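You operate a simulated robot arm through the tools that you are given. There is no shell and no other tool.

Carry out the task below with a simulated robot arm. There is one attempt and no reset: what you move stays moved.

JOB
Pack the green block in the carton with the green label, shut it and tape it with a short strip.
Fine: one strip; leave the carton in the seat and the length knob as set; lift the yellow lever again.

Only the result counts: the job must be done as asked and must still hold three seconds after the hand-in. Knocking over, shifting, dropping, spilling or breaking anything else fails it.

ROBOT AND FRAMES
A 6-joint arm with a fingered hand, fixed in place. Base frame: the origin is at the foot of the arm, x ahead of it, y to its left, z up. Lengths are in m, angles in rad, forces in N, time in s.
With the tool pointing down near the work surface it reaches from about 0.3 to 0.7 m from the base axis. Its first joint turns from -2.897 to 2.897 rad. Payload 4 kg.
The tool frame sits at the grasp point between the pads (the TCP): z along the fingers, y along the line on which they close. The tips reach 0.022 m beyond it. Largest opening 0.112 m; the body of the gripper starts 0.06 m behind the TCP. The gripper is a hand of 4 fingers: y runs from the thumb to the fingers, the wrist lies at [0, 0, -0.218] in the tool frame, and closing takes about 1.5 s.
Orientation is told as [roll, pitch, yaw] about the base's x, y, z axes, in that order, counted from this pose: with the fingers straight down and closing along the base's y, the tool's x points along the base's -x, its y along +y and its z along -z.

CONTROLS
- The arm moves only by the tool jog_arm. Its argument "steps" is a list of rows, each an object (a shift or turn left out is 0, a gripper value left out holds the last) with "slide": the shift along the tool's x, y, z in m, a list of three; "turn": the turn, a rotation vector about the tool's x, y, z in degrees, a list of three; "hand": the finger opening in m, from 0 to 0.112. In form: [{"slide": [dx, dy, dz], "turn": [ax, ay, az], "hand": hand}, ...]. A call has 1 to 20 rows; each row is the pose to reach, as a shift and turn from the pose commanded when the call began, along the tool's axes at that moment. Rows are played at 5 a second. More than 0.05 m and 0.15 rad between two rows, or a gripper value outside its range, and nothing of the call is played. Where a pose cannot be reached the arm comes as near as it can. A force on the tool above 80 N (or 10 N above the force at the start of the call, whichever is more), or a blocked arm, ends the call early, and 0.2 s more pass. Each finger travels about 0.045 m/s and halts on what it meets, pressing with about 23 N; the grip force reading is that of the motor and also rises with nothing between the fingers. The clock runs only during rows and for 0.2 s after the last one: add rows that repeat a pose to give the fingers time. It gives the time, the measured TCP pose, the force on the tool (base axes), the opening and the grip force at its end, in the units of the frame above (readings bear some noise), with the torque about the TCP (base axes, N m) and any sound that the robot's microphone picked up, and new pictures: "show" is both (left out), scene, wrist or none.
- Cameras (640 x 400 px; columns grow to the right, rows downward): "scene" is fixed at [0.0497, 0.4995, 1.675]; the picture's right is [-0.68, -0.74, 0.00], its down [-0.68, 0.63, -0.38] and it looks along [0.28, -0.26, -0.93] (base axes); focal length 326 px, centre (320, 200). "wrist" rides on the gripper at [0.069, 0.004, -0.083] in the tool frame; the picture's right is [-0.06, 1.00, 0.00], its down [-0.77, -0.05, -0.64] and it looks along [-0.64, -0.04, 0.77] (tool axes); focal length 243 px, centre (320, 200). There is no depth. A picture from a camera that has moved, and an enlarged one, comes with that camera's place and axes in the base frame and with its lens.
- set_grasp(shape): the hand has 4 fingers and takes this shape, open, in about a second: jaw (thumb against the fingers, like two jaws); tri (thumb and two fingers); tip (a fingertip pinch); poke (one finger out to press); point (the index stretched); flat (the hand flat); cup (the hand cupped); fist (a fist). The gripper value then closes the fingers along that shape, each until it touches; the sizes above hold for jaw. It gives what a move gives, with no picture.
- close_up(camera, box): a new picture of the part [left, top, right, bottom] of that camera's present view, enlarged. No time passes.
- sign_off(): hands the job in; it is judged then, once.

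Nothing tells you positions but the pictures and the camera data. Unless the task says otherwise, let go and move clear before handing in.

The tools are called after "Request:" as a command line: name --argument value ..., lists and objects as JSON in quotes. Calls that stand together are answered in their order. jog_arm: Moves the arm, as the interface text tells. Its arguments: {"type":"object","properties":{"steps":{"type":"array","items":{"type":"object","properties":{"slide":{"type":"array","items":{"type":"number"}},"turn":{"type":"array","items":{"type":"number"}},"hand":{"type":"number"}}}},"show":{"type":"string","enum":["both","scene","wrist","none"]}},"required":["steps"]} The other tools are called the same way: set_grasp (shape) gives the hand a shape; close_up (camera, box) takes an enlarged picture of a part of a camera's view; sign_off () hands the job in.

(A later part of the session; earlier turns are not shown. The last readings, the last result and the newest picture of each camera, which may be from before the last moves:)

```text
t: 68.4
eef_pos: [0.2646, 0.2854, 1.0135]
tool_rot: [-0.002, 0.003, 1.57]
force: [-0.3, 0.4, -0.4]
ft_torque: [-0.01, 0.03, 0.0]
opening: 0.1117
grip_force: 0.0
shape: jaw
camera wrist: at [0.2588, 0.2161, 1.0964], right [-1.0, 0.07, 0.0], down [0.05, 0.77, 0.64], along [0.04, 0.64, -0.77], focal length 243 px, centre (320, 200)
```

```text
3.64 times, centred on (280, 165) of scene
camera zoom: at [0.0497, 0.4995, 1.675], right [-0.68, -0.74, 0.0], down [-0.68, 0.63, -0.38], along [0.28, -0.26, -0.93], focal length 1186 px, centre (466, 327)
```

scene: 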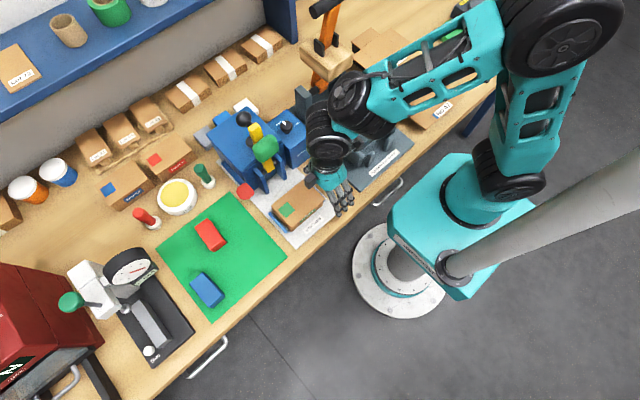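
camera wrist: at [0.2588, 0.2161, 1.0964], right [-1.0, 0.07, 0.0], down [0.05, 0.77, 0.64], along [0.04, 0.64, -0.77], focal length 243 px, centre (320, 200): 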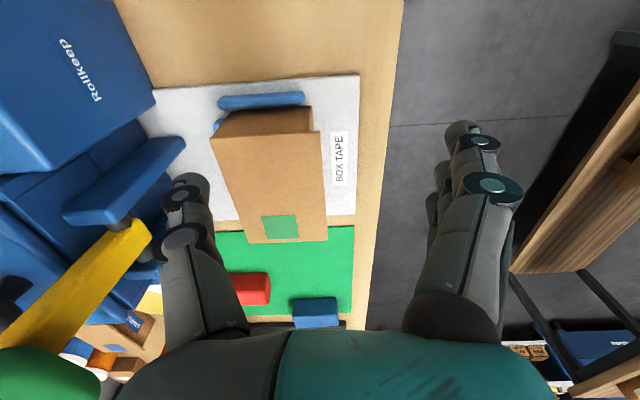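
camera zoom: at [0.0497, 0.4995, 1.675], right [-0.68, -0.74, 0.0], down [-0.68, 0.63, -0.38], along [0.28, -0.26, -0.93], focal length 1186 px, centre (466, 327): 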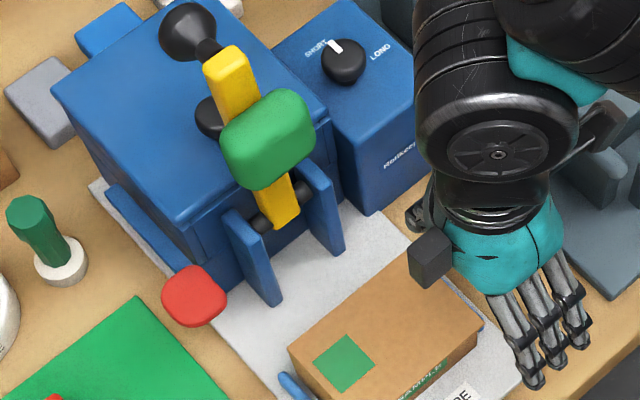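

The lid fell shut. Next: rise, turn the hand to yaw 0 and go above the lever's ball (≈(0.4535, 0.339, 1.12)), to pinch it along the lever's hinge axis direction (y).

Request:
jog_arm --steps '[{"slide": [0, 0, -0.04]}, {"slide": [0, 0, -0.085]}, {"slide": [0, 0, -0.13]}, {"slide": [0, 0, -0.175]}, {"slide": [0, 0, -0.2], "turn": [0, 0, 7.5]}, {"slide": [0, 0, -0.2], "turn": [0, 0, 15]}, {"slide": [0, 0, -0.2], "turn": [0, 0, 22.5]}, {"slide": [0, 0, -0.2], "turn": [0, 0, 30]}, {"slide": [0, 0, -0.2], "turn": [0, 0, 37.5]}, {"slide": [0, 0, -0.2], "turn": [0, 0, 45]}, {"slide": [0, 0, -0.2], "turn": [0, 0, 52.5]}, {"slide": [0, 0, -0.2], "turn": [0, 0, 60]}, {"slide": [0, 0, -0.2], "turn": [0, 0, 67.5]}, {"slide": [0, 0, -0.2], "turn": [0, 0, 75]}, {"slide": [0, 0, -0.2], "turn": [0, 0, 82.5]}, {"slide": [0, 0, -0.2], "turn": [0, 0, 90]}, {"slide": [0, 0, -0.2], "turn": [0, 0, 90]}]'

Request:
close_up --camera "wrist" --box '[220, 60, 480, 330]'

Request:
close_up --camera "scene" --box '[220, 100, 350, 240]'

```text
t: 72.0
eef_pos: [0.2629, 0.2864, 1.2126]
tool_rot: [-0.006, -0.004, -0.003]
force: [0.1, -0.1, 0.2]
ft_torque: [0.01, 0.01, -0.02]
opening: 0.1121
grip_force: 0.0
shape: jaw
camera wrist: at [0.1933, 0.2904, 1.2948], right [0.07, 1.0, 0.0], down [0.76, -0.05, 0.64], along [0.64, -0.05, -0.77], focal length 243 px, centre (320, 200)
```

scene: 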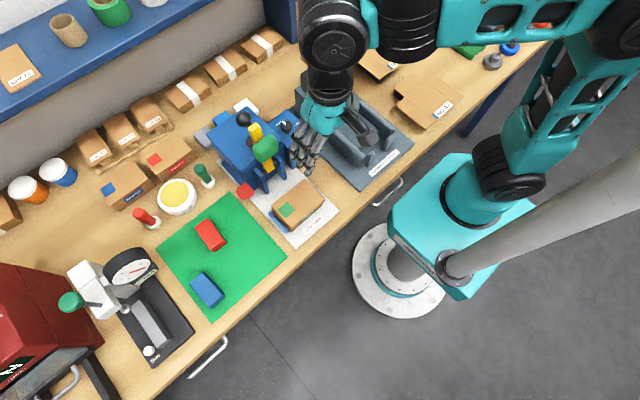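
wrist: 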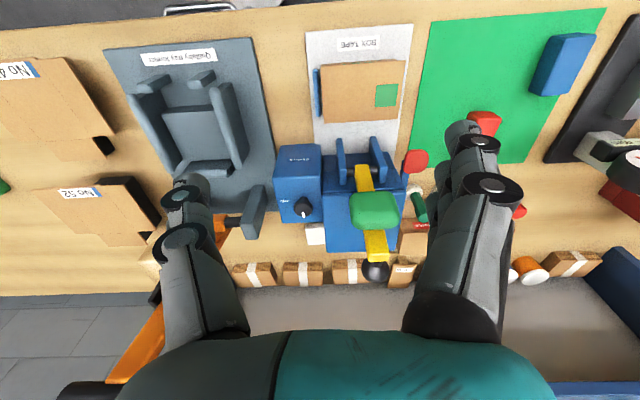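

```text
1.48 times, centred on (350, 195) of wrist
camera zoom: at [0.1933, 0.2904, 1.2948], right [0.07, 1.0, 0.0], down [0.76, -0.05, 0.64], along [0.64, -0.05, -0.77], focal length 359 px, centre (276, 207)
```

zoom: 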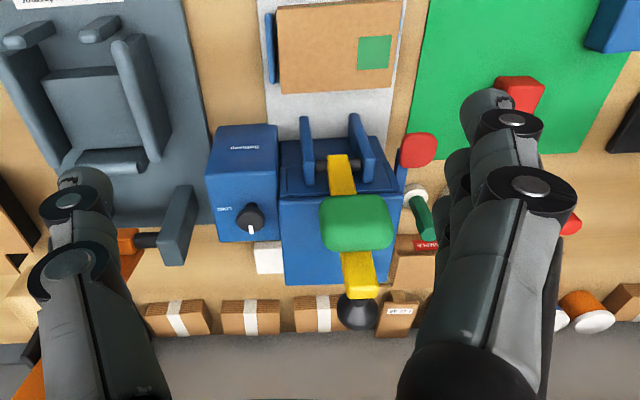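

```text
2.86 times, centred on (285, 170) of scene
camera zoom: at [0.0497, 0.4995, 1.675], right [-0.68, -0.74, 0.0], down [-0.68, 0.63, -0.38], along [0.28, -0.26, -0.93], focal length 932 px, centre (420, 286)
```

zoom: 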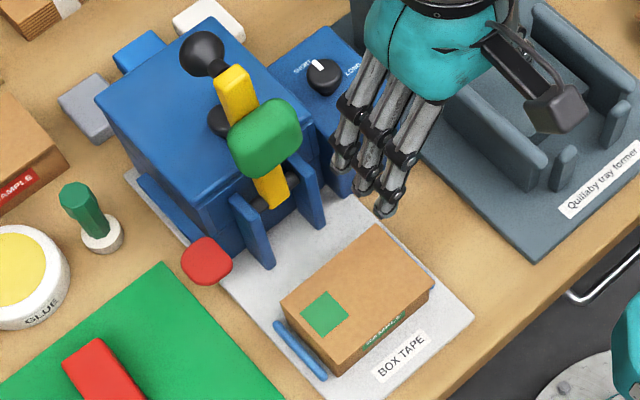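

Lid is fully closed. Changing to the pinch shape and moving above the lever ball.

Request:
set_grasp --shape "tip"

Request:
jog_arm --steps '[{"slide": [-0.03, 0.01, 0], "hand": 0.09}, {"slide": [-0.07, 0.02, 0], "hand": 0.065}, {"slide": [-0.11, 0.03, 0], "hand": 0.065}, {"slide": [-0.15, 0.042, 0], "hand": 0.065}, {"slide": [-0.18, 0.0525, 0], "hand": 0.065}, {"slide": [-0.19, 0.0525, 0.015], "hand": 0.065}, {"slide": [-0.19, 0.0525, 0.03], "hand": 0.065}, {"slide": [-0.19, 0.0525, 0.03], "hand": 0.065}]'

Request:
close_up --camera "wrist" --box '[200, 60, 440, 300]'

Request:
close_up --camera "scene" --box '[200, 60, 330, 200]'

```text
t: 72.9
eef_pos: [0.2627, 0.2859, 1.2113]
tool_rot: [-0.004, -0.001, -0.002]
force: [-0.1, 0.0, 0.3]
ft_torque: [-0.01, 0.03, 0.0]
opening: 0.1119
grip_force: 0.1
shape: tip
```

```text
t: 74.7
eef_pos: [0.4522, 0.3356, 1.1846]
tool_rot: [-0.006, 0.0, -0.003]
force: [0.2, -0.1, 0.1]
ft_torque: [0.0, -0.03, -0.07]
opening: 0.0654
grip_force: 0.1
shape: tip
camera wrist: at [0.3834, 0.3404, 1.266], right [0.07, 1.0, 0.0], down [0.76, -0.05, 0.64], along [0.64, -0.05, -0.77], focal length 243 px, centre (320, 200)
```

scene: 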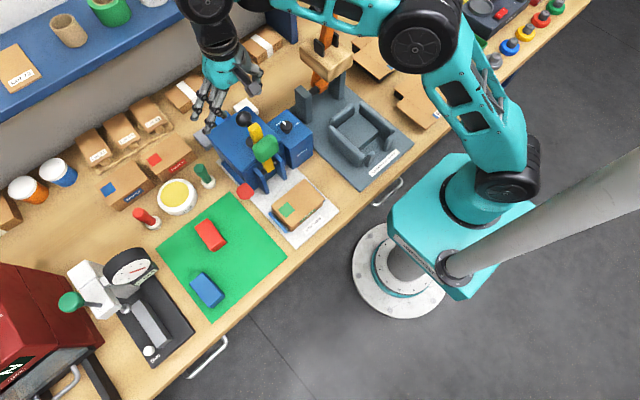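
wrist: 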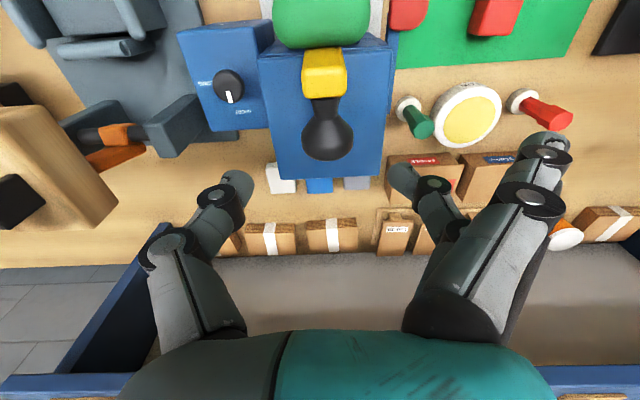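

```text
1.67 times, centred on (320, 180) of wrist
camera zoom: at [0.3834, 0.3404, 1.266], right [0.07, 1.0, 0.0], down [0.76, -0.05, 0.64], along [0.64, -0.05, -0.77], focal length 404 px, centre (320, 233)
```

zoom: 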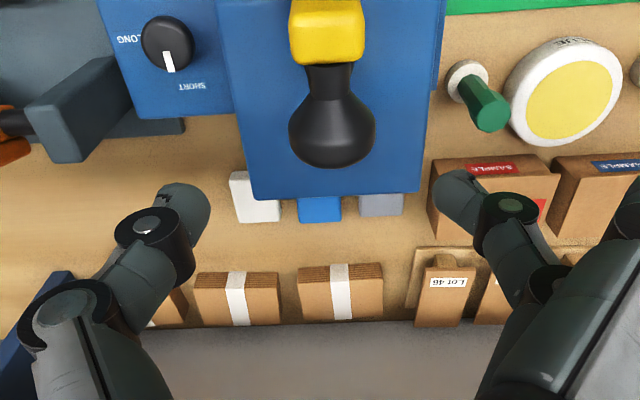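

```text
2.86 times, centred on (265, 130) of scene
camera zoom: at [0.0497, 0.4995, 1.675], right [-0.68, -0.74, 0.0], down [-0.68, 0.63, -0.38], along [0.28, -0.26, -0.93], focal length 932 px, centre (477, 400)
```

zoom: 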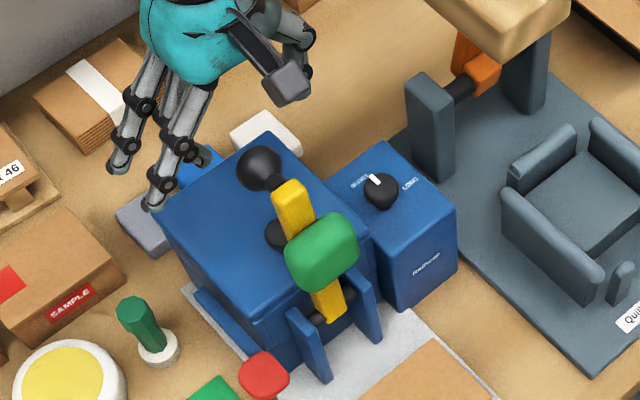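

Ball at (0.451, 0.339, 1.121), radius ≈0.0165. Descending around it and pinching.

Request:
jog_arm --steps '[{"slide": [0.001, 0.003, 0.015]}, {"slide": [0.001, 0.003, 0.035]}, {"slide": [0.001, 0.003, 0.0495]}, {"slide": [0.001, 0.003, 0.0495]}, {"slide": [0.001, 0.003, 0.0495]}]'

Request:
close_up --camera "wrist" --box '[200, 60, 440, 300]'

```text
t: 75.9
eef_pos: [0.4508, 0.3405, 1.1327]
tool_rot: [-0.005, -0.002, 0.0]
force: [0.4, 0.5, -0.1]
ft_torque: [0.02, 0.0, 0.01]
opening: 0.0655
grip_force: 0.0
shape: tip
camera wrist: at [0.3821, 0.3454, 1.2158], right [0.07, 1.0, 0.0], down [0.76, -0.05, 0.64], along [0.64, -0.05, -0.77], focal length 243 px, centre (320, 200)
```

scene: 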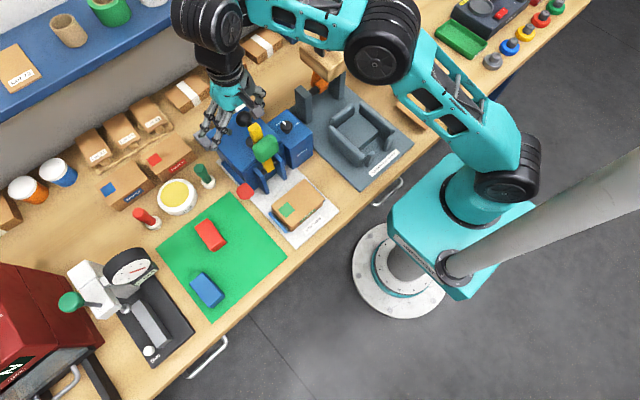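
wrist: 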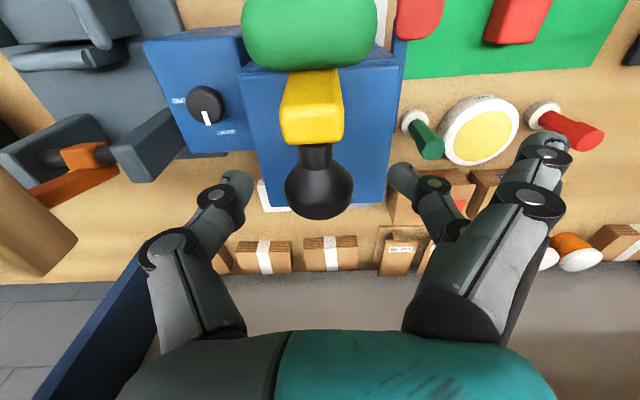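

```text
1.67 times, centred on (320, 180) of wrist
camera zoom: at [0.3821, 0.3454, 1.2158], right [0.07, 1.0, 0.0], down [0.76, -0.05, 0.64], along [0.64, -0.05, -0.77], focal length 404 px, centre (320, 233)
```

zoom: 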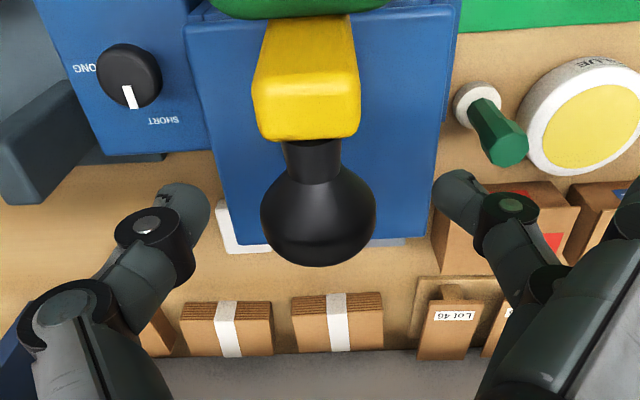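

Well aligned. Closing the pinch on the ball.

Request:
jog_arm --steps '[{"slide": [-0.001, -0.001, 0], "hand": 0.045}, {"slide": [-0.001, -0.001, 0], "hand": 0.03}, {"slide": [-0.001, -0.001, 0], "hand": 0.015}, {"slide": [-0.001, -0.001, 0], "hand": 0.015}, {"slide": [-0.001, -0.001, 0], "hand": 0.015}, {"slide": [-0.001, -0.001, 0], "hand": 0.015}]' --show "wrist"

Request:
close_up --camera "wrist" --box '[200, 60, 440, 300]'

```text
t: 77.3
eef_pos: [0.4522, 0.3394, 1.1337]
tool_rot: [-0.004, -0.002, -0.001]
force: [-1.3, -0.9, -6.0]
ft_torque: [0.03, 0.04, 0.0]
opening: 0.0271
grip_force: 22.7
shape: tip
camera wrist: at [0.3829, 0.3447, 1.2162], right [0.07, 1.0, 0.0], down [0.76, -0.05, 0.64], along [0.64, -0.05, -0.77], focal length 243 px, centre (320, 200)
```

wrist: 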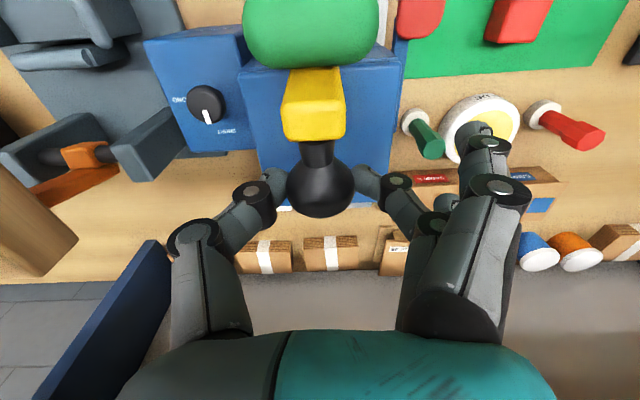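

```text
1.67 times, centred on (320, 180) of wrist
camera zoom: at [0.3829, 0.3447, 1.2162], right [0.07, 1.0, 0.0], down [0.76, -0.05, 0.64], along [0.64, -0.05, -0.77], focal length 404 px, centre (320, 233)
```

zoom: 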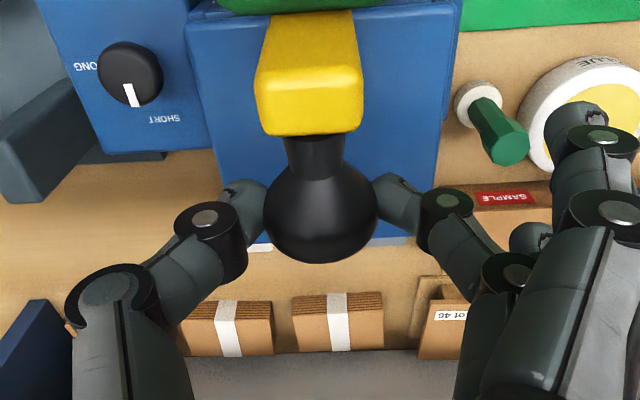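

Firm grip on the ball. Now swinging the lever forward along its arc around the pivot (≈(0.395, 0.99), radius 0.144), first part only, watching forces.

Request:
jog_arm --steps '[{"slide": [0.0075, 0, -0.003]}, {"slide": [0.0152, 0, -0.0056]}, {"slide": [0.0235, 0, -0.008]}, {"slide": [0.0323, 0, -0.0097]}, {"slide": [0.041, 0, -0.011]}, {"slide": [0.0498, 0, -0.0117]}, {"slide": [0.0498, 0, -0.0117]}]'

Request:
close_up --camera "wrist" --box '[200, 60, 440, 300]'

Request:
close_up --camera "scene" --box '[200, 60, 340, 220]'

```text
t: 78.9
eef_pos: [0.4121, 0.347, 1.1597]
tool_rot: [-0.004, -0.003, -0.003]
force: [1.6, -19.0, 21.0]
ft_torque: [-0.75, -0.11, -0.04]
opening: 0.0164
grip_force: 22.9
shape: tip
out of reach, approached as far as the arm can: row 3, 4, 5, 6, 7
camera wrist: at [0.3423, 0.351, 1.2418], right [0.07, 1.0, -0.01], down [0.76, -0.05, 0.64], along [0.64, -0.05, -0.76], focal length 243 px, centre (320, 200)
```

scene: 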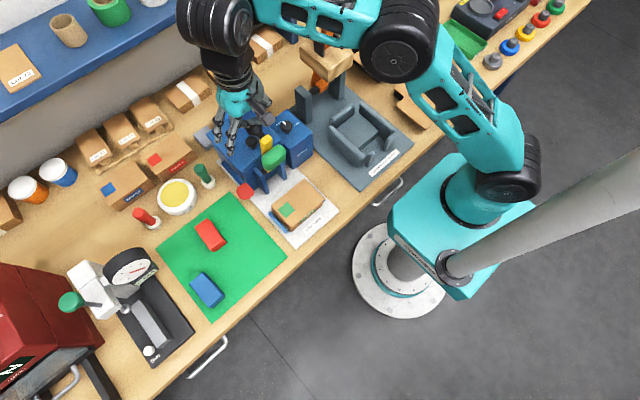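
wrist: 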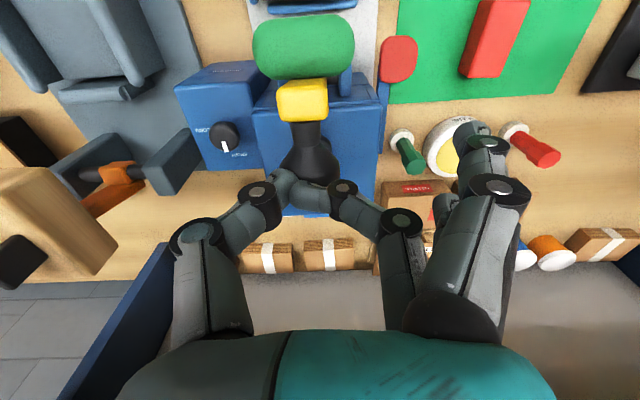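

```text
1.67 times, centred on (320, 180) of wrist
camera zoom: at [0.3423, 0.351, 1.2418], right [0.07, 1.0, -0.01], down [0.76, -0.05, 0.64], along [0.64, -0.05, -0.76], focal length 404 px, centre (320, 233)
```

zoom: 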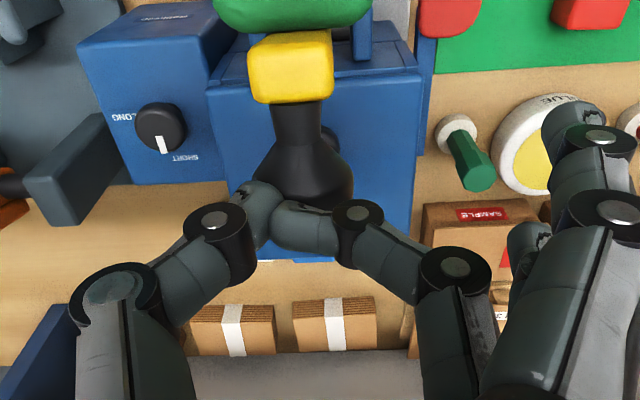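

```text
2.50 times, centred on (270, 140) of scene
camera zoom: at [0.0497, 0.4995, 1.675], right [-0.68, -0.74, 0.0], down [-0.68, 0.63, -0.38], along [0.28, -0.26, -0.93], focal length 816 px, centre (445, 350)
```

zoom: 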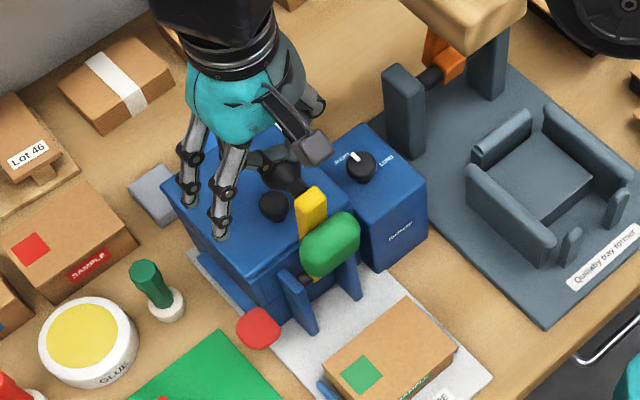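

The lever moved to about 84° but the arm couldn't follow part of the path and the ball slipped under the fingertips. I'll rise clear and look at what limits the motion.

Request:
jog_arm --steps '[{"slide": [0, 0, -0.02]}, {"slide": [0, 0, -0.05]}, {"slide": [0, 0, -0.07]}, {"slide": [0, 0, -0.07], "hand": 0.05}, {"slide": [0, 0, -0.07], "hand": 0.065}]'

Request:
close_up --camera "wrist" --box '[200, 30, 440, 270]'

Request:
close_up --camera "scene" --box '[200, 60, 340, 220]'

```text
t: 80.1
eef_pos: [0.4131, 0.3474, 1.2286]
tool_rot: [-0.006, -0.002, -0.001]
force: [-0.5, 0.4, 0.0]
ft_torque: [0.01, -0.02, 0.01]
opening: 0.0509
grip_force: 0.0
shape: tip
camera wrist: at [0.3448, 0.3518, 1.3104], right [0.07, 1.0, 0.0], down [0.76, -0.05, 0.64], along [0.64, -0.05, -0.77], focal length 243 px, centre (320, 200)
```

scene: 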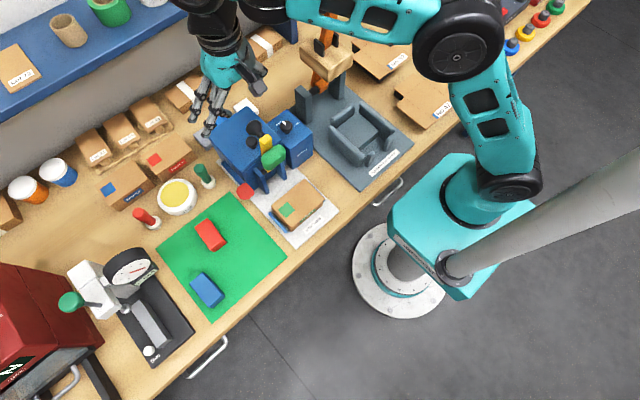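
wrist: 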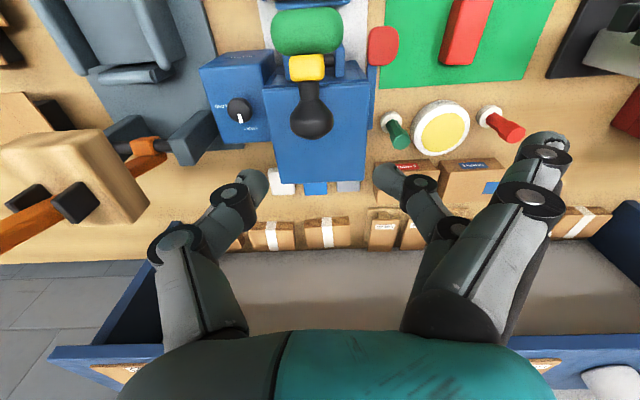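

```text
1.67 times, centred on (320, 150) of wrist
camera zoom: at [0.3448, 0.3518, 1.3104], right [0.07, 1.0, 0.0], down [0.76, -0.05, 0.64], along [0.64, -0.05, -0.77], focal length 404 px, centre (320, 283)
```

zoom: 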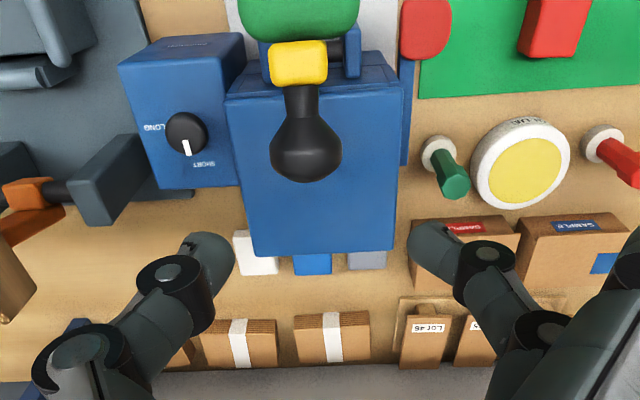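

```text
2.50 times, centred on (270, 140) of scene
camera zoom: at [0.0497, 0.4995, 1.675], right [-0.68, -0.74, 0.0], down [-0.68, 0.63, -0.38], along [0.28, -0.26, -0.93], focal length 816 px, centre (445, 350)
```

zoom: 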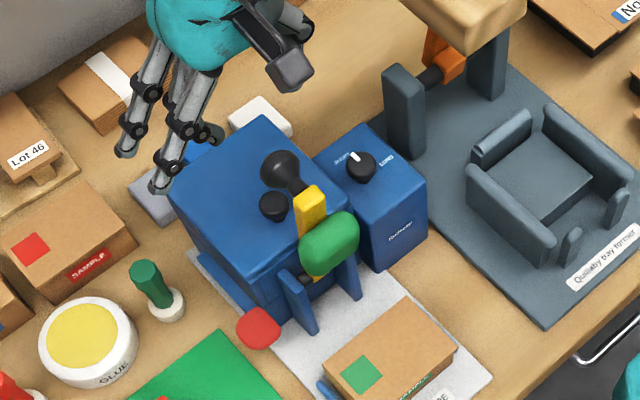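

The lever holds at its new angle by friction. Testing free motion here at height.

Request:
jog_arm --steps '[{"slide": [0.015, -0.008, 0], "hand": 0.065}, {"slide": [0.04, -0.008, 0], "hand": 0.065}, {"slide": [0.04, -0.008, 0.03], "hand": 0.065}, {"slide": [0.04, -0.008, 0.03], "hand": 0.065}]' --show "wrist"

Request:
close_up --camera "wrist" --box '[200, 30, 440, 270]'

```text
t: 81.1
eef_pos: [0.3741, 0.338, 1.1966]
tool_rot: [-0.005, -0.002, -0.003]
force: [1.4, -0.4, 0.1]
ft_torque: [0.03, -0.02, 0.0]
opening: 0.0645
grip_force: 0.0
shape: tip
camera wrist: at [0.3044, 0.3434, 1.279], right [0.07, 1.0, 0.0], down [0.76, -0.05, 0.64], along [0.64, -0.05, -0.77], focal length 243 px, centre (320, 200)
```

wrist: 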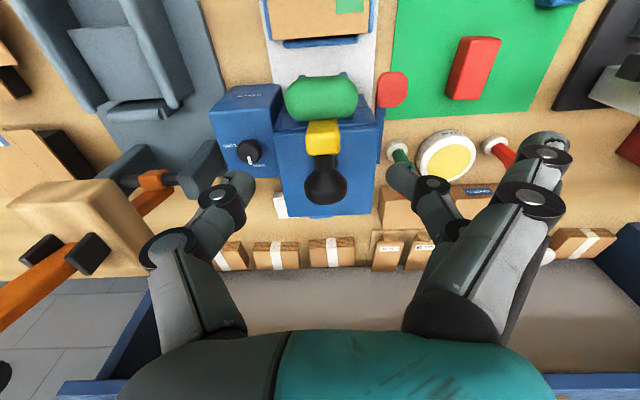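

```text
1.67 times, centred on (320, 150) of wrist
camera zoom: at [0.3044, 0.3434, 1.279], right [0.07, 1.0, 0.0], down [0.76, -0.05, 0.64], along [0.64, -0.05, -0.77], focal length 404 px, centre (320, 283)
```

zoom: 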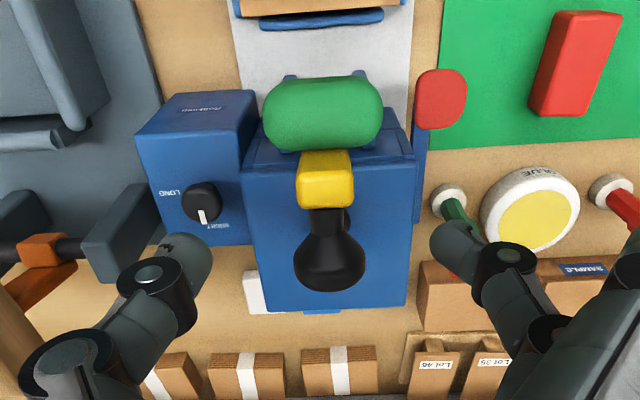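

Free motion is fine here. Instead of gripping, I'll close the fingertips and push the ball from behind, then from above, following its arc.

Request:
jog_arm --steps '[{"slide": [0, 0.001, -0.01], "hand": 0.04}, {"slide": [-0.025, 0.001, -0.01], "hand": 0.02}, {"slide": [-0.06, 0.001, -0.01], "hand": 0.0}, {"slide": [-0.077, 0.001, -0.01], "hand": 0.0}, {"slide": [-0.077, 0.001, 0.015], "hand": 0.0}, {"slide": [-0.077, 0.001, 0.04], "hand": 0.0}, {"slide": [-0.077, 0.001, 0.05], "hand": 0.0}, {"slide": [-0.077, 0.001, 0.05], "hand": 0.0}]'

Request:
close_up --camera "wrist" --box '[200, 30, 440, 270]'

```text
t: 82.9
eef_pos: [0.4498, 0.3417, 1.1471]
tool_rot: [-0.005, -0.001, -0.001]
force: [0.4, -0.5, -0.5]
ft_torque: [-0.02, -0.02, 0.04]
opening: 0.0003
grip_force: 23.0
shape: tip
out of reach, approached as far as the arm can: row 5
camera wrist: at [0.3802, 0.3457, 1.2302], right [0.07, 1.0, 0.0], down [0.76, -0.05, 0.64], along [0.64, -0.05, -0.77], focal length 243 px, centre (320, 200)
```

scene: 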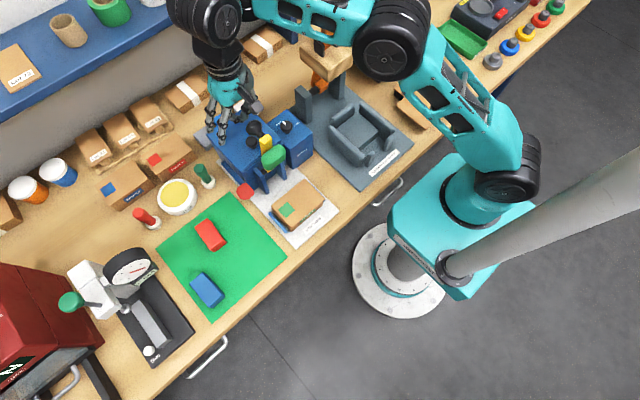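
wrist: 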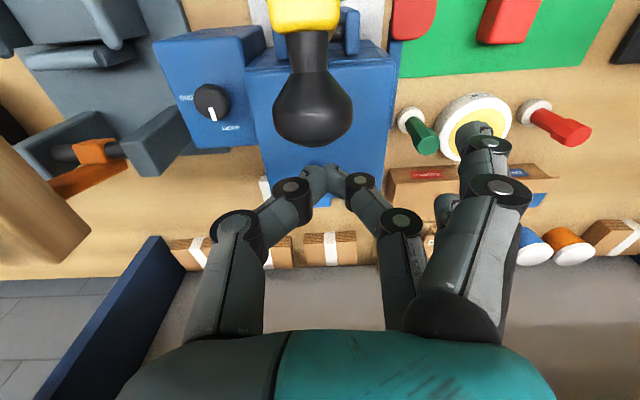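

```text
1.67 times, centred on (320, 150) of wrist
camera zoom: at [0.3802, 0.3457, 1.2302], right [0.07, 1.0, 0.0], down [0.76, -0.05, 0.64], along [0.64, -0.05, -0.77], focal length 404 px, centre (320, 283)
```

zoom: 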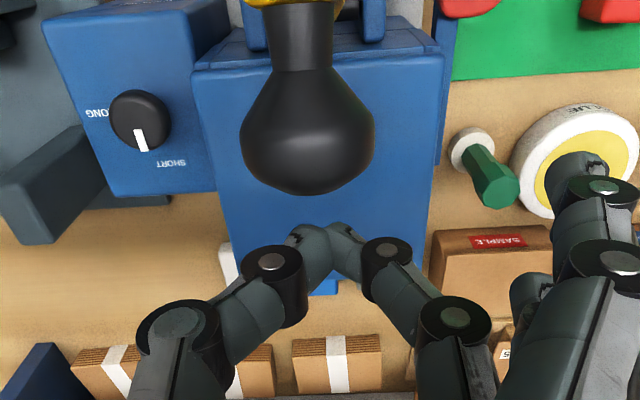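

There are small spots where the arm's kinematics falter, but we're now behind the ball. Pushing forward gently.

Request:
jog_arm --steps '[{"slide": [0.011, -0.001, 0.005]}, {"slide": [0.021, -0.001, 0.002]}, {"slide": [0.031, -0.001, 0.0]}, {"slide": [0.041, -0.001, -0.001]}, {"slide": [0.051, -0.001, -0.001]}, {"slide": [0.061, -0.001, -0.001]}, {"slide": [0.0716, -0.001, 0]}, {"slide": [0.0716, -0.001, 0]}]'

Request:
close_up --camera "wrist" --box '[200, 30, 440, 270]'

Request:
close_up --camera "scene" --box '[200, 60, 340, 220]'

```text
t: 84.7
eef_pos: [0.3919, 0.3549, 1.1673]
tool_rot: [-0.008, 0.003, -0.001]
force: [0.6, -0.3, -0.4]
ft_torque: [0.0, 0.0, 0.0]
opening: 0.0
grip_force: 23.2
shape: tip
out of reach, approached as far as the arm can: row 3, 4, 5, 6, 7, 8
camera wrist: at [0.3237, 0.3598, 1.2496], right [0.07, 1.0, -0.01], down [0.77, -0.05, 0.64], along [0.64, -0.05, -0.77], focal length 243 px, centre (320, 200)
```

scene: 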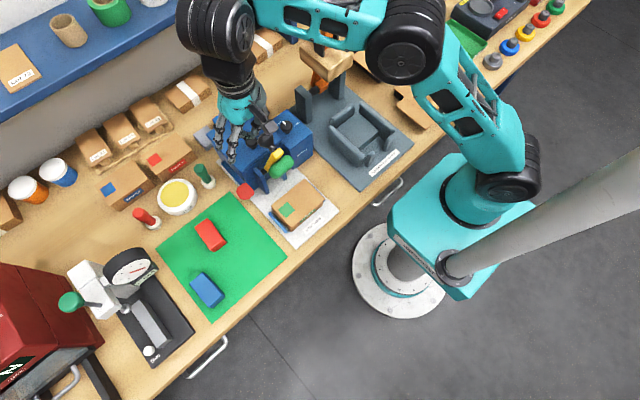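
wrist: 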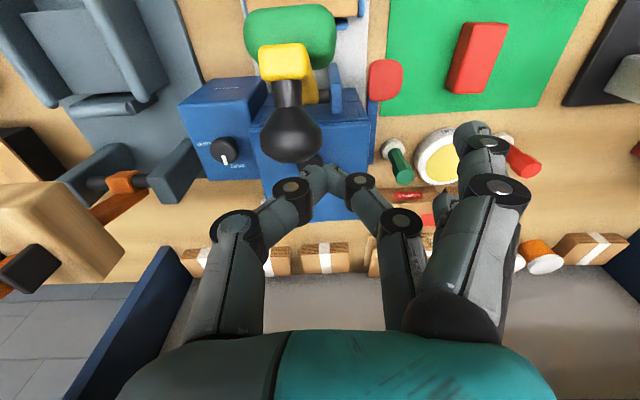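

```text
1.67 times, centred on (320, 150) of wrist
camera zoom: at [0.3237, 0.3598, 1.2496], right [0.07, 1.0, -0.01], down [0.77, -0.05, 0.64], along [0.64, -0.05, -0.77], focal length 404 px, centre (320, 283)
```

zoom: 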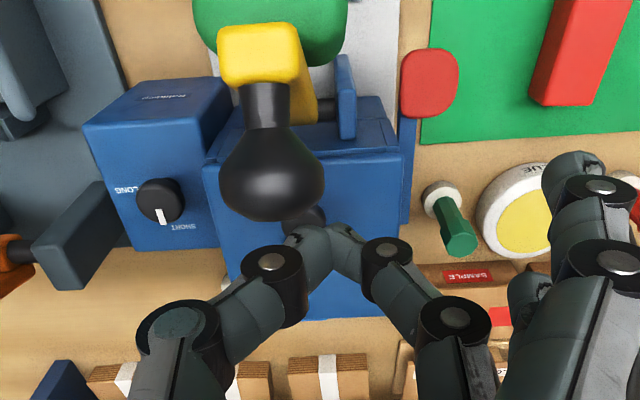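

```text
2.50 times, centred on (270, 140) of scene
camera zoom: at [0.0497, 0.4995, 1.675], right [-0.68, -0.74, 0.0], down [-0.68, 0.63, -0.38], along [0.28, -0.26, -0.93], focal length 816 px, centre (445, 350)
```

zoom: 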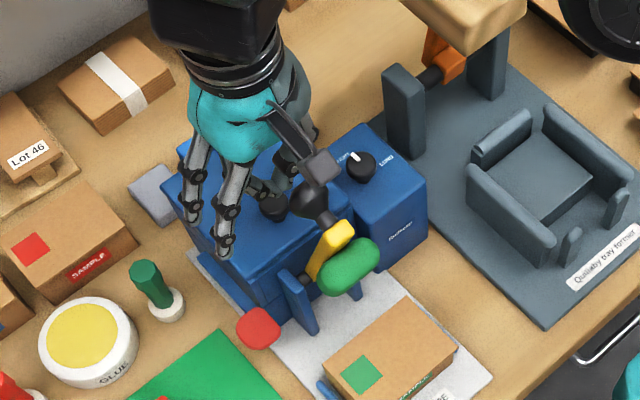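

The lever is now slightly past vertical (≈98°), but the arm again stopped short with no contact force. I'll probe what motions are possible from here.

Request:
jog_arm --steps '[{"slide": [0.0, -0.012, 0]}, {"slide": [0.0, -0.012, 0]}]' --show "none"

Request:
jog_arm --steps '[{"slide": [0.0, 0, 0.01]}, {"slide": [0.0, 0, 0.01]}]' --show "none"

Request:
jog_arm --steps '[{"turn": [0, 0, -7]}, {"turn": [0, 0, -14]}, {"turn": [0, 0, -14]}]' --show "wrist"

```text
t: 85.3
eef_pos: [0.3962, 0.3468, 1.1705]
tool_rot: [-0.005, 0.003, -0.002]
force: [-0.2, 0.8, -0.2]
ft_torque: [-0.01, 0.01, 0.03]
opening: 0.0002
grip_force: 23.0
shape: tip
out of reach, approached as far as the arm can: row 1, 2
```

```text
t: 85.9
eef_pos: [0.3997, 0.3486, 1.165]
tool_rot: [-0.009, 0.001, -0.003]
force: [0.0, 1.4, -0.3]
ft_torque: [0.0, 0.07, 0.03]
opening: 0.0
grip_force: 22.7
shape: tip
out of reach, approached as far as the arm can: row 1, 2
```

```text
t: 86.7
eef_pos: [0.3993, 0.3513, 1.1649]
tool_rot: [-0.004, 0.002, 0.244]
force: [0.2, 0.0, 0.0]
ft_torque: [-0.03, 0.03, 0.01]
opening: 0.0
grip_force: 23.4
shape: tip
camera wrist: at [0.3319, 0.3376, 1.2482], right [-0.18, 0.98, -0.01], down [0.75, 0.14, 0.64], along [0.63, 0.11, -0.77], focal length 243 px, centre (320, 200)
```

wrist: 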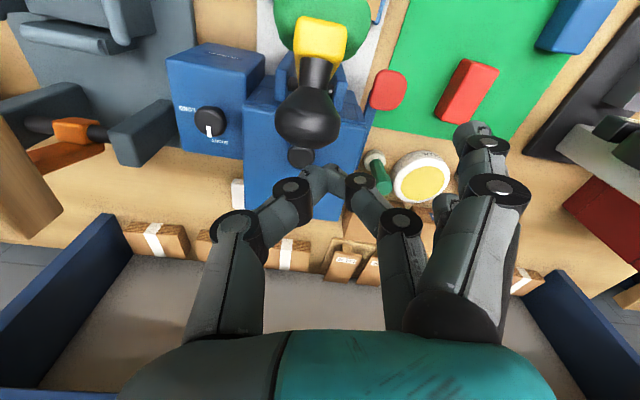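

There's a kinematic boundary for this yaw. At −90° yaw the arm worked well over the carton, so I'll rise, turn the hand to −90°, and use the open thumb to push the ball from behind, as with the lid.

Request:
jog_arm --steps '[{"slide": [0, 0, -0.03]}, {"slide": [0, 0, -0.06]}, {"slide": [0, 0, -0.075], "turn": [0, 0, -7]}, {"slide": [0.01, 0, -0.075], "turn": [0, 0, -14]}, {"slide": [0.02, 0, -0.075], "turn": [0, 0, -21]}, {"slide": [0.03, 0, -0.075], "turn": [0, 0, -28]}, {"slide": [0.04, 0, -0.075], "turn": [0, 0, -35]}, {"slide": [0.0485, 0, -0.075], "turn": [0, 0, -42]}, {"slide": [0.0485, 0, -0.075], "turn": [0, 0, -49]}, {"slide": [0.0485, 0, -0.075], "turn": [0, 0, -56]}, {"slide": [0.0485, 0, -0.075], "turn": [0, 0, -63]}, {"slide": [0.0485, 0, -0.075], "turn": [0, 0, -70]}, {"slide": [0.0485, 0, -0.075], "turn": [0, 0, -76]}, {"slide": [0.0485, 0, -0.075], "turn": [0, 0, -76]}]' --show "none"

Request:
set_grasp --shape "jaw"

Request:
jog_arm --steps '[{"hand": 0.112}, {"hand": 0.112}]'

Request:
close_up --camera "wrist" --box '[80, 60, 400, 300]'

```text
t: 89.7
eef_pos: [0.3517, 0.3379, 1.2403]
tool_rot: [-0.004, 0.005, 1.571]
force: [0.2, 0.5, -0.5]
ft_torque: [0.02, 0.0, 0.0]
opening: 0.0
grip_force: 23.1
shape: tip
```

```text
t: 90.6
eef_pos: [0.3523, 0.3384, 1.2399]
tool_rot: [-0.001, 0.006, 1.571]
force: [0.7, 0.0, 0.3]
ft_torque: [0.03, 0.01, -0.01]
opening: 0.112
grip_force: 0.0
shape: jaw
```

```text
t: 91.2
eef_pos: [0.352, 0.3383, 1.2398]
tool_rot: [-0.003, 0.005, 1.568]
force: [0.3, 0.0, 0.1]
ft_torque: [-0.02, -0.06, 0.0]
opening: 0.112
grip_force: 0.1
shape: jaw
camera wrist: at [0.3478, 0.269, 1.3226], right [-1.0, 0.07, 0.0], down [0.05, 0.77, 0.64], along [0.04, 0.64, -0.77], focal length 243 px, centre (320, 200)
```

scene: 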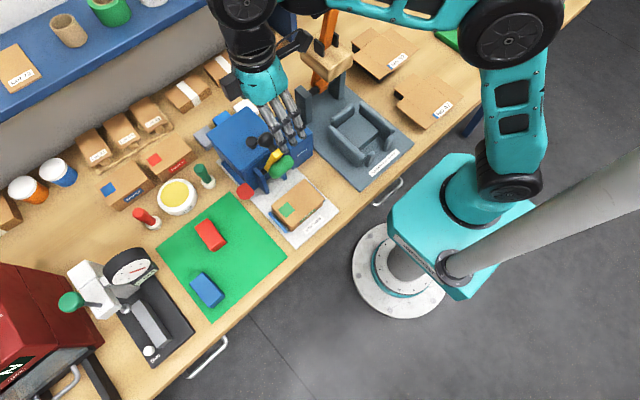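
wrist: 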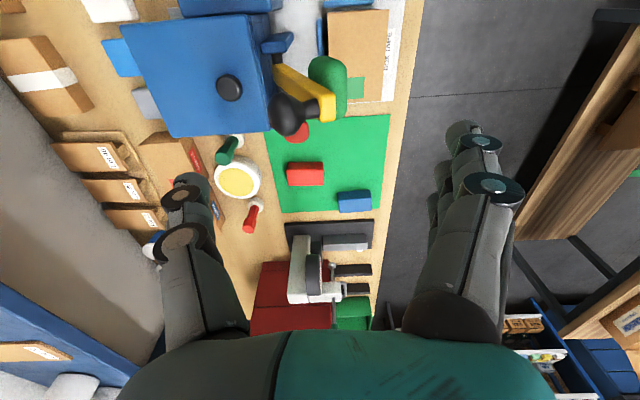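

```text
1.67 times, centred on (240, 180) of wrist
camera zoom: at [0.3478, 0.269, 1.3226], right [-1.0, 0.07, 0.0], down [0.05, 0.77, 0.64], along [0.04, 0.64, -0.77], focal length 404 px, centre (453, 233)
```

zoom: 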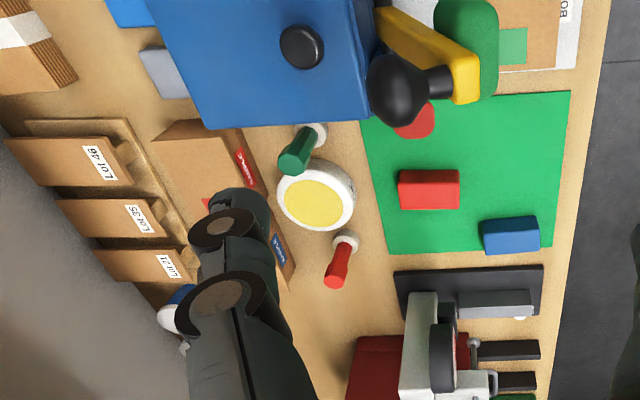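

Now I see the ball is a handle behind the bar's end: bar at ≈108°, ball at (0.380, 0.3395, 1.128). I'll lower the thumb behind it.

Request:
jog_arm --steps '[{"slide": [0, 0, 0.03]}, {"slide": [0, 0, 0.06]}, {"slide": [0, 0, 0.085]}, {"slide": [0, 0, 0.09]}, {"slide": [0, 0, 0.09]}]'

Request:
close_up --camera "wrist" --box '[120, 60, 360, 300]'

```text
t: 92.4
eef_pos: [0.368, 0.357, 1.1838]
tool_rot: [0.003, 0.007, 1.571]
force: [0.2, 1.1, 0.0]
ft_torque: [0.03, -0.01, 0.02]
opening: 0.1121
grip_force: 0.2
shape: jaw
out of reach, approached as far as the arm can: row 2, 3, 4, 5
camera wrist: at [0.3628, 0.2872, 1.2665], right [-1.0, 0.07, 0.0], down [0.05, 0.77, 0.64], along [0.04, 0.64, -0.77], focal length 243 px, centre (320, 200)
```

scene: 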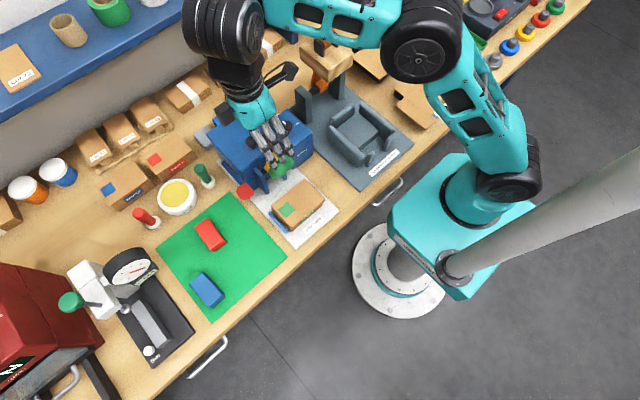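
wrist: 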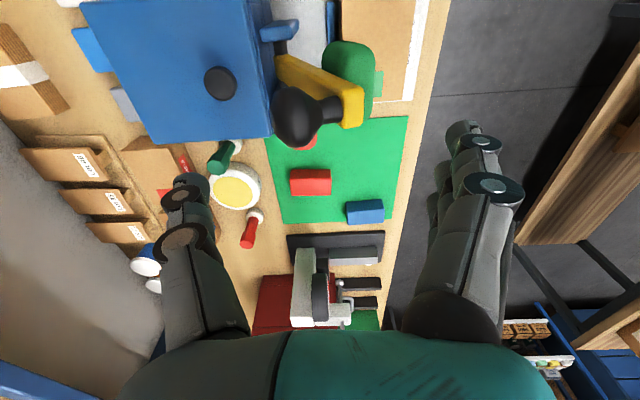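

```text
1.67 times, centred on (240, 180) of wrist
camera zoom: at [0.3628, 0.2872, 1.2665], right [-1.0, 0.07, 0.0], down [0.05, 0.77, 0.64], along [0.04, 0.64, -0.77], focal length 404 px, centre (453, 233)
```

zoom: 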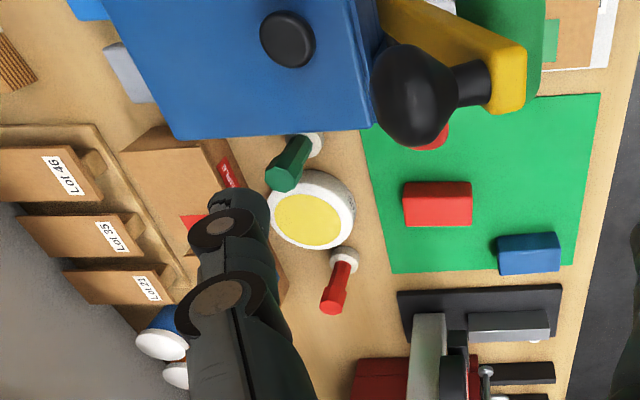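

The same boundary appears regardless of yaw. I'll test whether tilting the hand (top leaning away from the robot) lets the arm go lower here.

Request:
jog_arm --steps '[{"slide": [0.01, 0.0, -0.01], "turn": [-6, 0, 0]}, {"slide": [0.019, 0.01, -0.01], "turn": [-12, 0, 0]}, {"slide": [0.019, 0.01, 0.0], "turn": [-15, 0, 0]}, {"slide": [0.019, 0.01, 0.01], "turn": [-15, 0, 0]}, {"slide": [0.019, 0.01, 0.01], "turn": [-15, 0, 0]}]'

```text
t: 93.6
eef_pos: [0.3731, 0.3022, 1.1733]
tool_rot: [0.15, 0.005, 1.569]
force: [-0.8, -0.4, 0.5]
ft_torque: [-0.01, -0.02, -0.03]
opening: 0.1121
grip_force: 0.0
shape: jaw
out of reach, approached as far as the arm can: row 1, 2, 3, 4, 5
camera wrist: at [0.3804, 0.2312, 1.2554], right [-0.99, 0.07, 0.15], down [0.15, 0.77, 0.62], along [-0.07, 0.64, -0.77], focal length 243 px, centre (320, 200)
```

scene: 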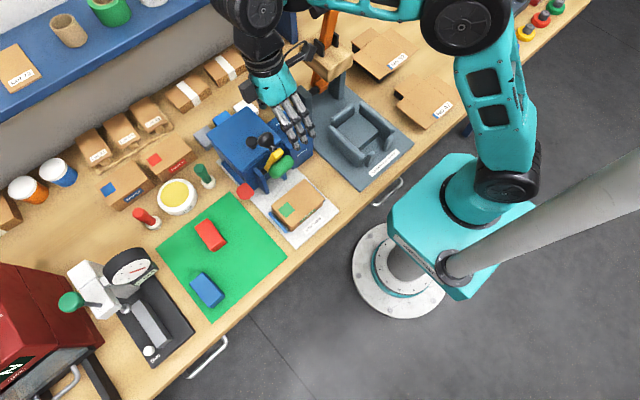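
wrist: 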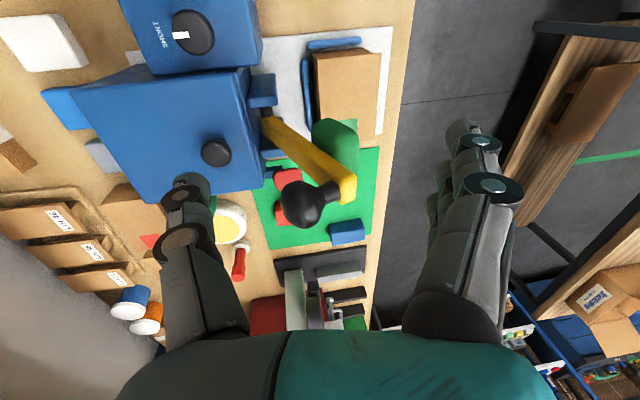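

The barrier is in wrist position: I'm on the outer side of it. Earlier I crossed it at about z=1.21 near (0.26–0.35, 0.29). I'll go back in that way, then descend inside and approach the lever from there.

Request:
jog_arm --steps '[{"slide": [0, 0.004, -0.025], "turn": [4, 0, 0]}, {"slide": [0, 0.0075, -0.05], "turn": [8.6, 0, 0]}, {"slide": [0.004, 0.0478, -0.0484], "turn": [8.6, 0, 0]}, {"slide": [0.01, 0.0873, -0.0425], "turn": [8.6, 0, 0]}, {"slide": [0.016, 0.1163, -0.0331], "turn": [8.6, 0, 0]}, {"slide": [0.016, 0.1163, -0.0331], "turn": [8.6, 0, 0]}]' --show "none"

Request:
jog_arm --steps '[{"slide": [0, 0, 0.03]}, {"slide": [0, 0, 0.06]}, {"slide": [0, 0, 0.09]}, {"slide": [0, 0, 0.09]}]'

```text
t: 95.0
eef_pos: [0.2713, 0.2929, 1.2533]
tool_rot: [0.004, 0.006, 1.571]
force: [-0.4, 0.2, -0.4]
ft_torque: [-0.01, 0.0, -0.01]
opening: 0.1121
grip_force: 0.1
shape: jaw
out of reach, approached as far as the arm can: row 3, 4, 5, 6
```

```text
t: 96.0
eef_pos: [0.3003, 0.3297, 1.2304]
tool_rot: [0.001, 0.007, 1.569]
force: [-0.2, 0.7, -0.1]
ft_torque: [0.02, 0.0, 0.0]
opening: 0.1121
grip_force: 0.0
shape: jaw
out of reach, approached as far as the arm can: row 1, 2, 3, 4
camera wrist: at [0.2952, 0.2597, 1.3143], right [-1.0, 0.07, 0.0], down [0.05, 0.77, 0.64], along [0.04, 0.64, -0.77], focal length 243 px, centre (320, 200)
```

scene: 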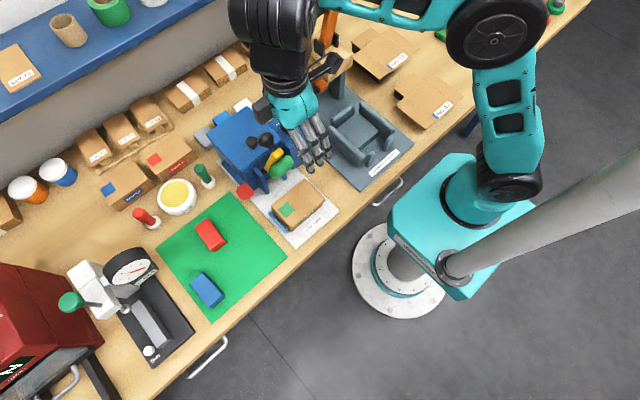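
wrist: 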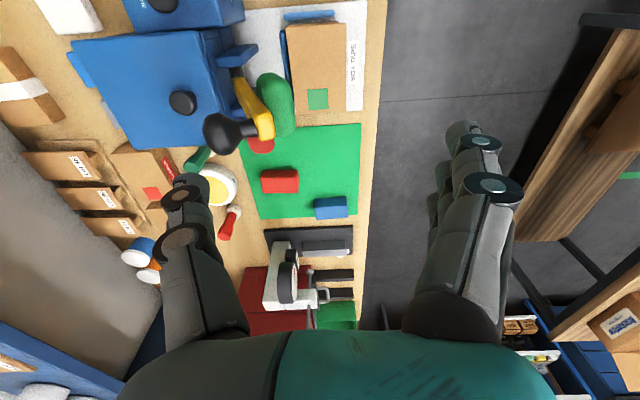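

The barrier persists on the way in. To understand the arm configuration, I'll return to the original start pose (yaw 0, (0.171, 0.280, 1.327)) and compare the arm's posture with the first picture.

Request:
jog_arm --steps '[{"slide": [0, 0, -0.04]}, {"slide": [0.01, 0.03, -0.08]}, {"slide": [0.03, 0.07, -0.1]}, {"slide": [0.05, 0.11, -0.1]}, {"slide": [0.05, 0.129, -0.1]}, {"slide": [0.05, 0.129, -0.1], "turn": [0, 0, 8]}, {"slide": [0.05, 0.129, -0.1], "turn": [0, 0, 16]}, {"slide": [0.05, 0.129, -0.1], "turn": [0, 0, 24]}, {"slide": [0.05, 0.129, -0.1], "turn": [0, 0, 32]}, {"slide": [0.05, 0.129, -0.1], "turn": [0, 0, 40]}, {"slide": [0.05, 0.129, -0.1], "turn": [0, 0, 48]}, {"slide": [0.05, 0.129, -0.1], "turn": [0, 0, 56]}, {"slide": [0.05, 0.129, -0.1], "turn": [0, 0, 64]}, {"slide": [0.05, 0.129, -0.1], "turn": [0, 0, 72]}, {"slide": [0.05, 0.129, -0.1], "turn": [0, 0, 80]}, {"slide": [0.05, 0.129, -0.1], "turn": [0, 0, 88]}, {"slide": [0.05, 0.129, -0.1], "turn": [0, 0, 90]}, {"slide": [0.05, 0.129, -0.1], "turn": [0, 0, 90]}]'

```text
refused: row 2 steps farther than a row can; nothing moved
```

Request:
jog_arm --steps '[{"slide": [0, 0, -0.04]}, {"slide": [0.01, 0.02, -0.07]}, {"slide": [0.03, 0.05, -0.1]}, {"slide": [0.045, 0.09, -0.1]}, {"slide": [0.05, 0.129, -0.1]}, {"slide": [0.05, 0.129, -0.1], "turn": [0, 0, 8]}, {"slide": [0.05, 0.129, -0.1], "turn": [0, 0, 16]}, {"slide": [0.05, 0.129, -0.1], "turn": [0, 0, 24]}, {"slide": [0.05, 0.129, -0.1], "turn": [0, 0, 32]}, {"slide": [0.05, 0.129, -0.1], "turn": [0, 0, 40]}, {"slide": [0.05, 0.129, -0.1], "turn": [0, 0, 48]}, {"slide": [0.05, 0.129, -0.1], "turn": [0, 0, 56]}, {"slide": [0.05, 0.129, -0.1], "turn": [0, 0, 64]}, {"slide": [0.05, 0.129, -0.1], "turn": [0, 0, 72]}, {"slide": [0.05, 0.129, -0.1], "turn": [0, 0, 80]}, {"slide": [0.05, 0.129, -0.1], "turn": [0, 0, 88]}, {"slide": [0.05, 0.129, -0.1], "turn": [0, 0, 90]}, {"slide": [0.05, 0.129, -0.1], "turn": [0, 0, 90]}]'

```text
t: 99.8
eef_pos: [0.1709, 0.2825, 1.3321]
tool_rot: [-0.002, 0.0, -0.005]
force: [-0.6, -0.2, 0.1]
ft_torque: [0.0, 0.01, 0.03]
opening: 0.112
grip_force: 0.0
shape: jaw
out of reach, approached as far as the arm can: row 1
camera wrist: at [0.1021, 0.287, 1.4141], right [0.07, 1.0, 0.0], down [0.77, -0.05, 0.64], along [0.64, -0.05, -0.77], focal length 243 px, centre (320, 200)
```

scene: 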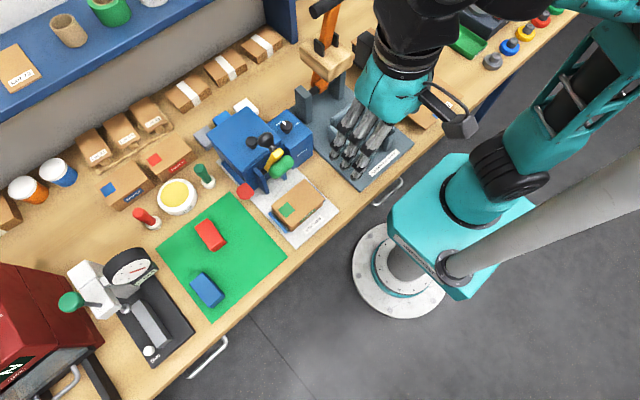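
wrist: 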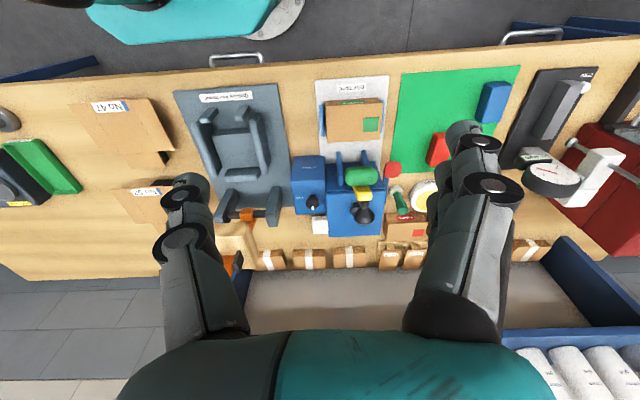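

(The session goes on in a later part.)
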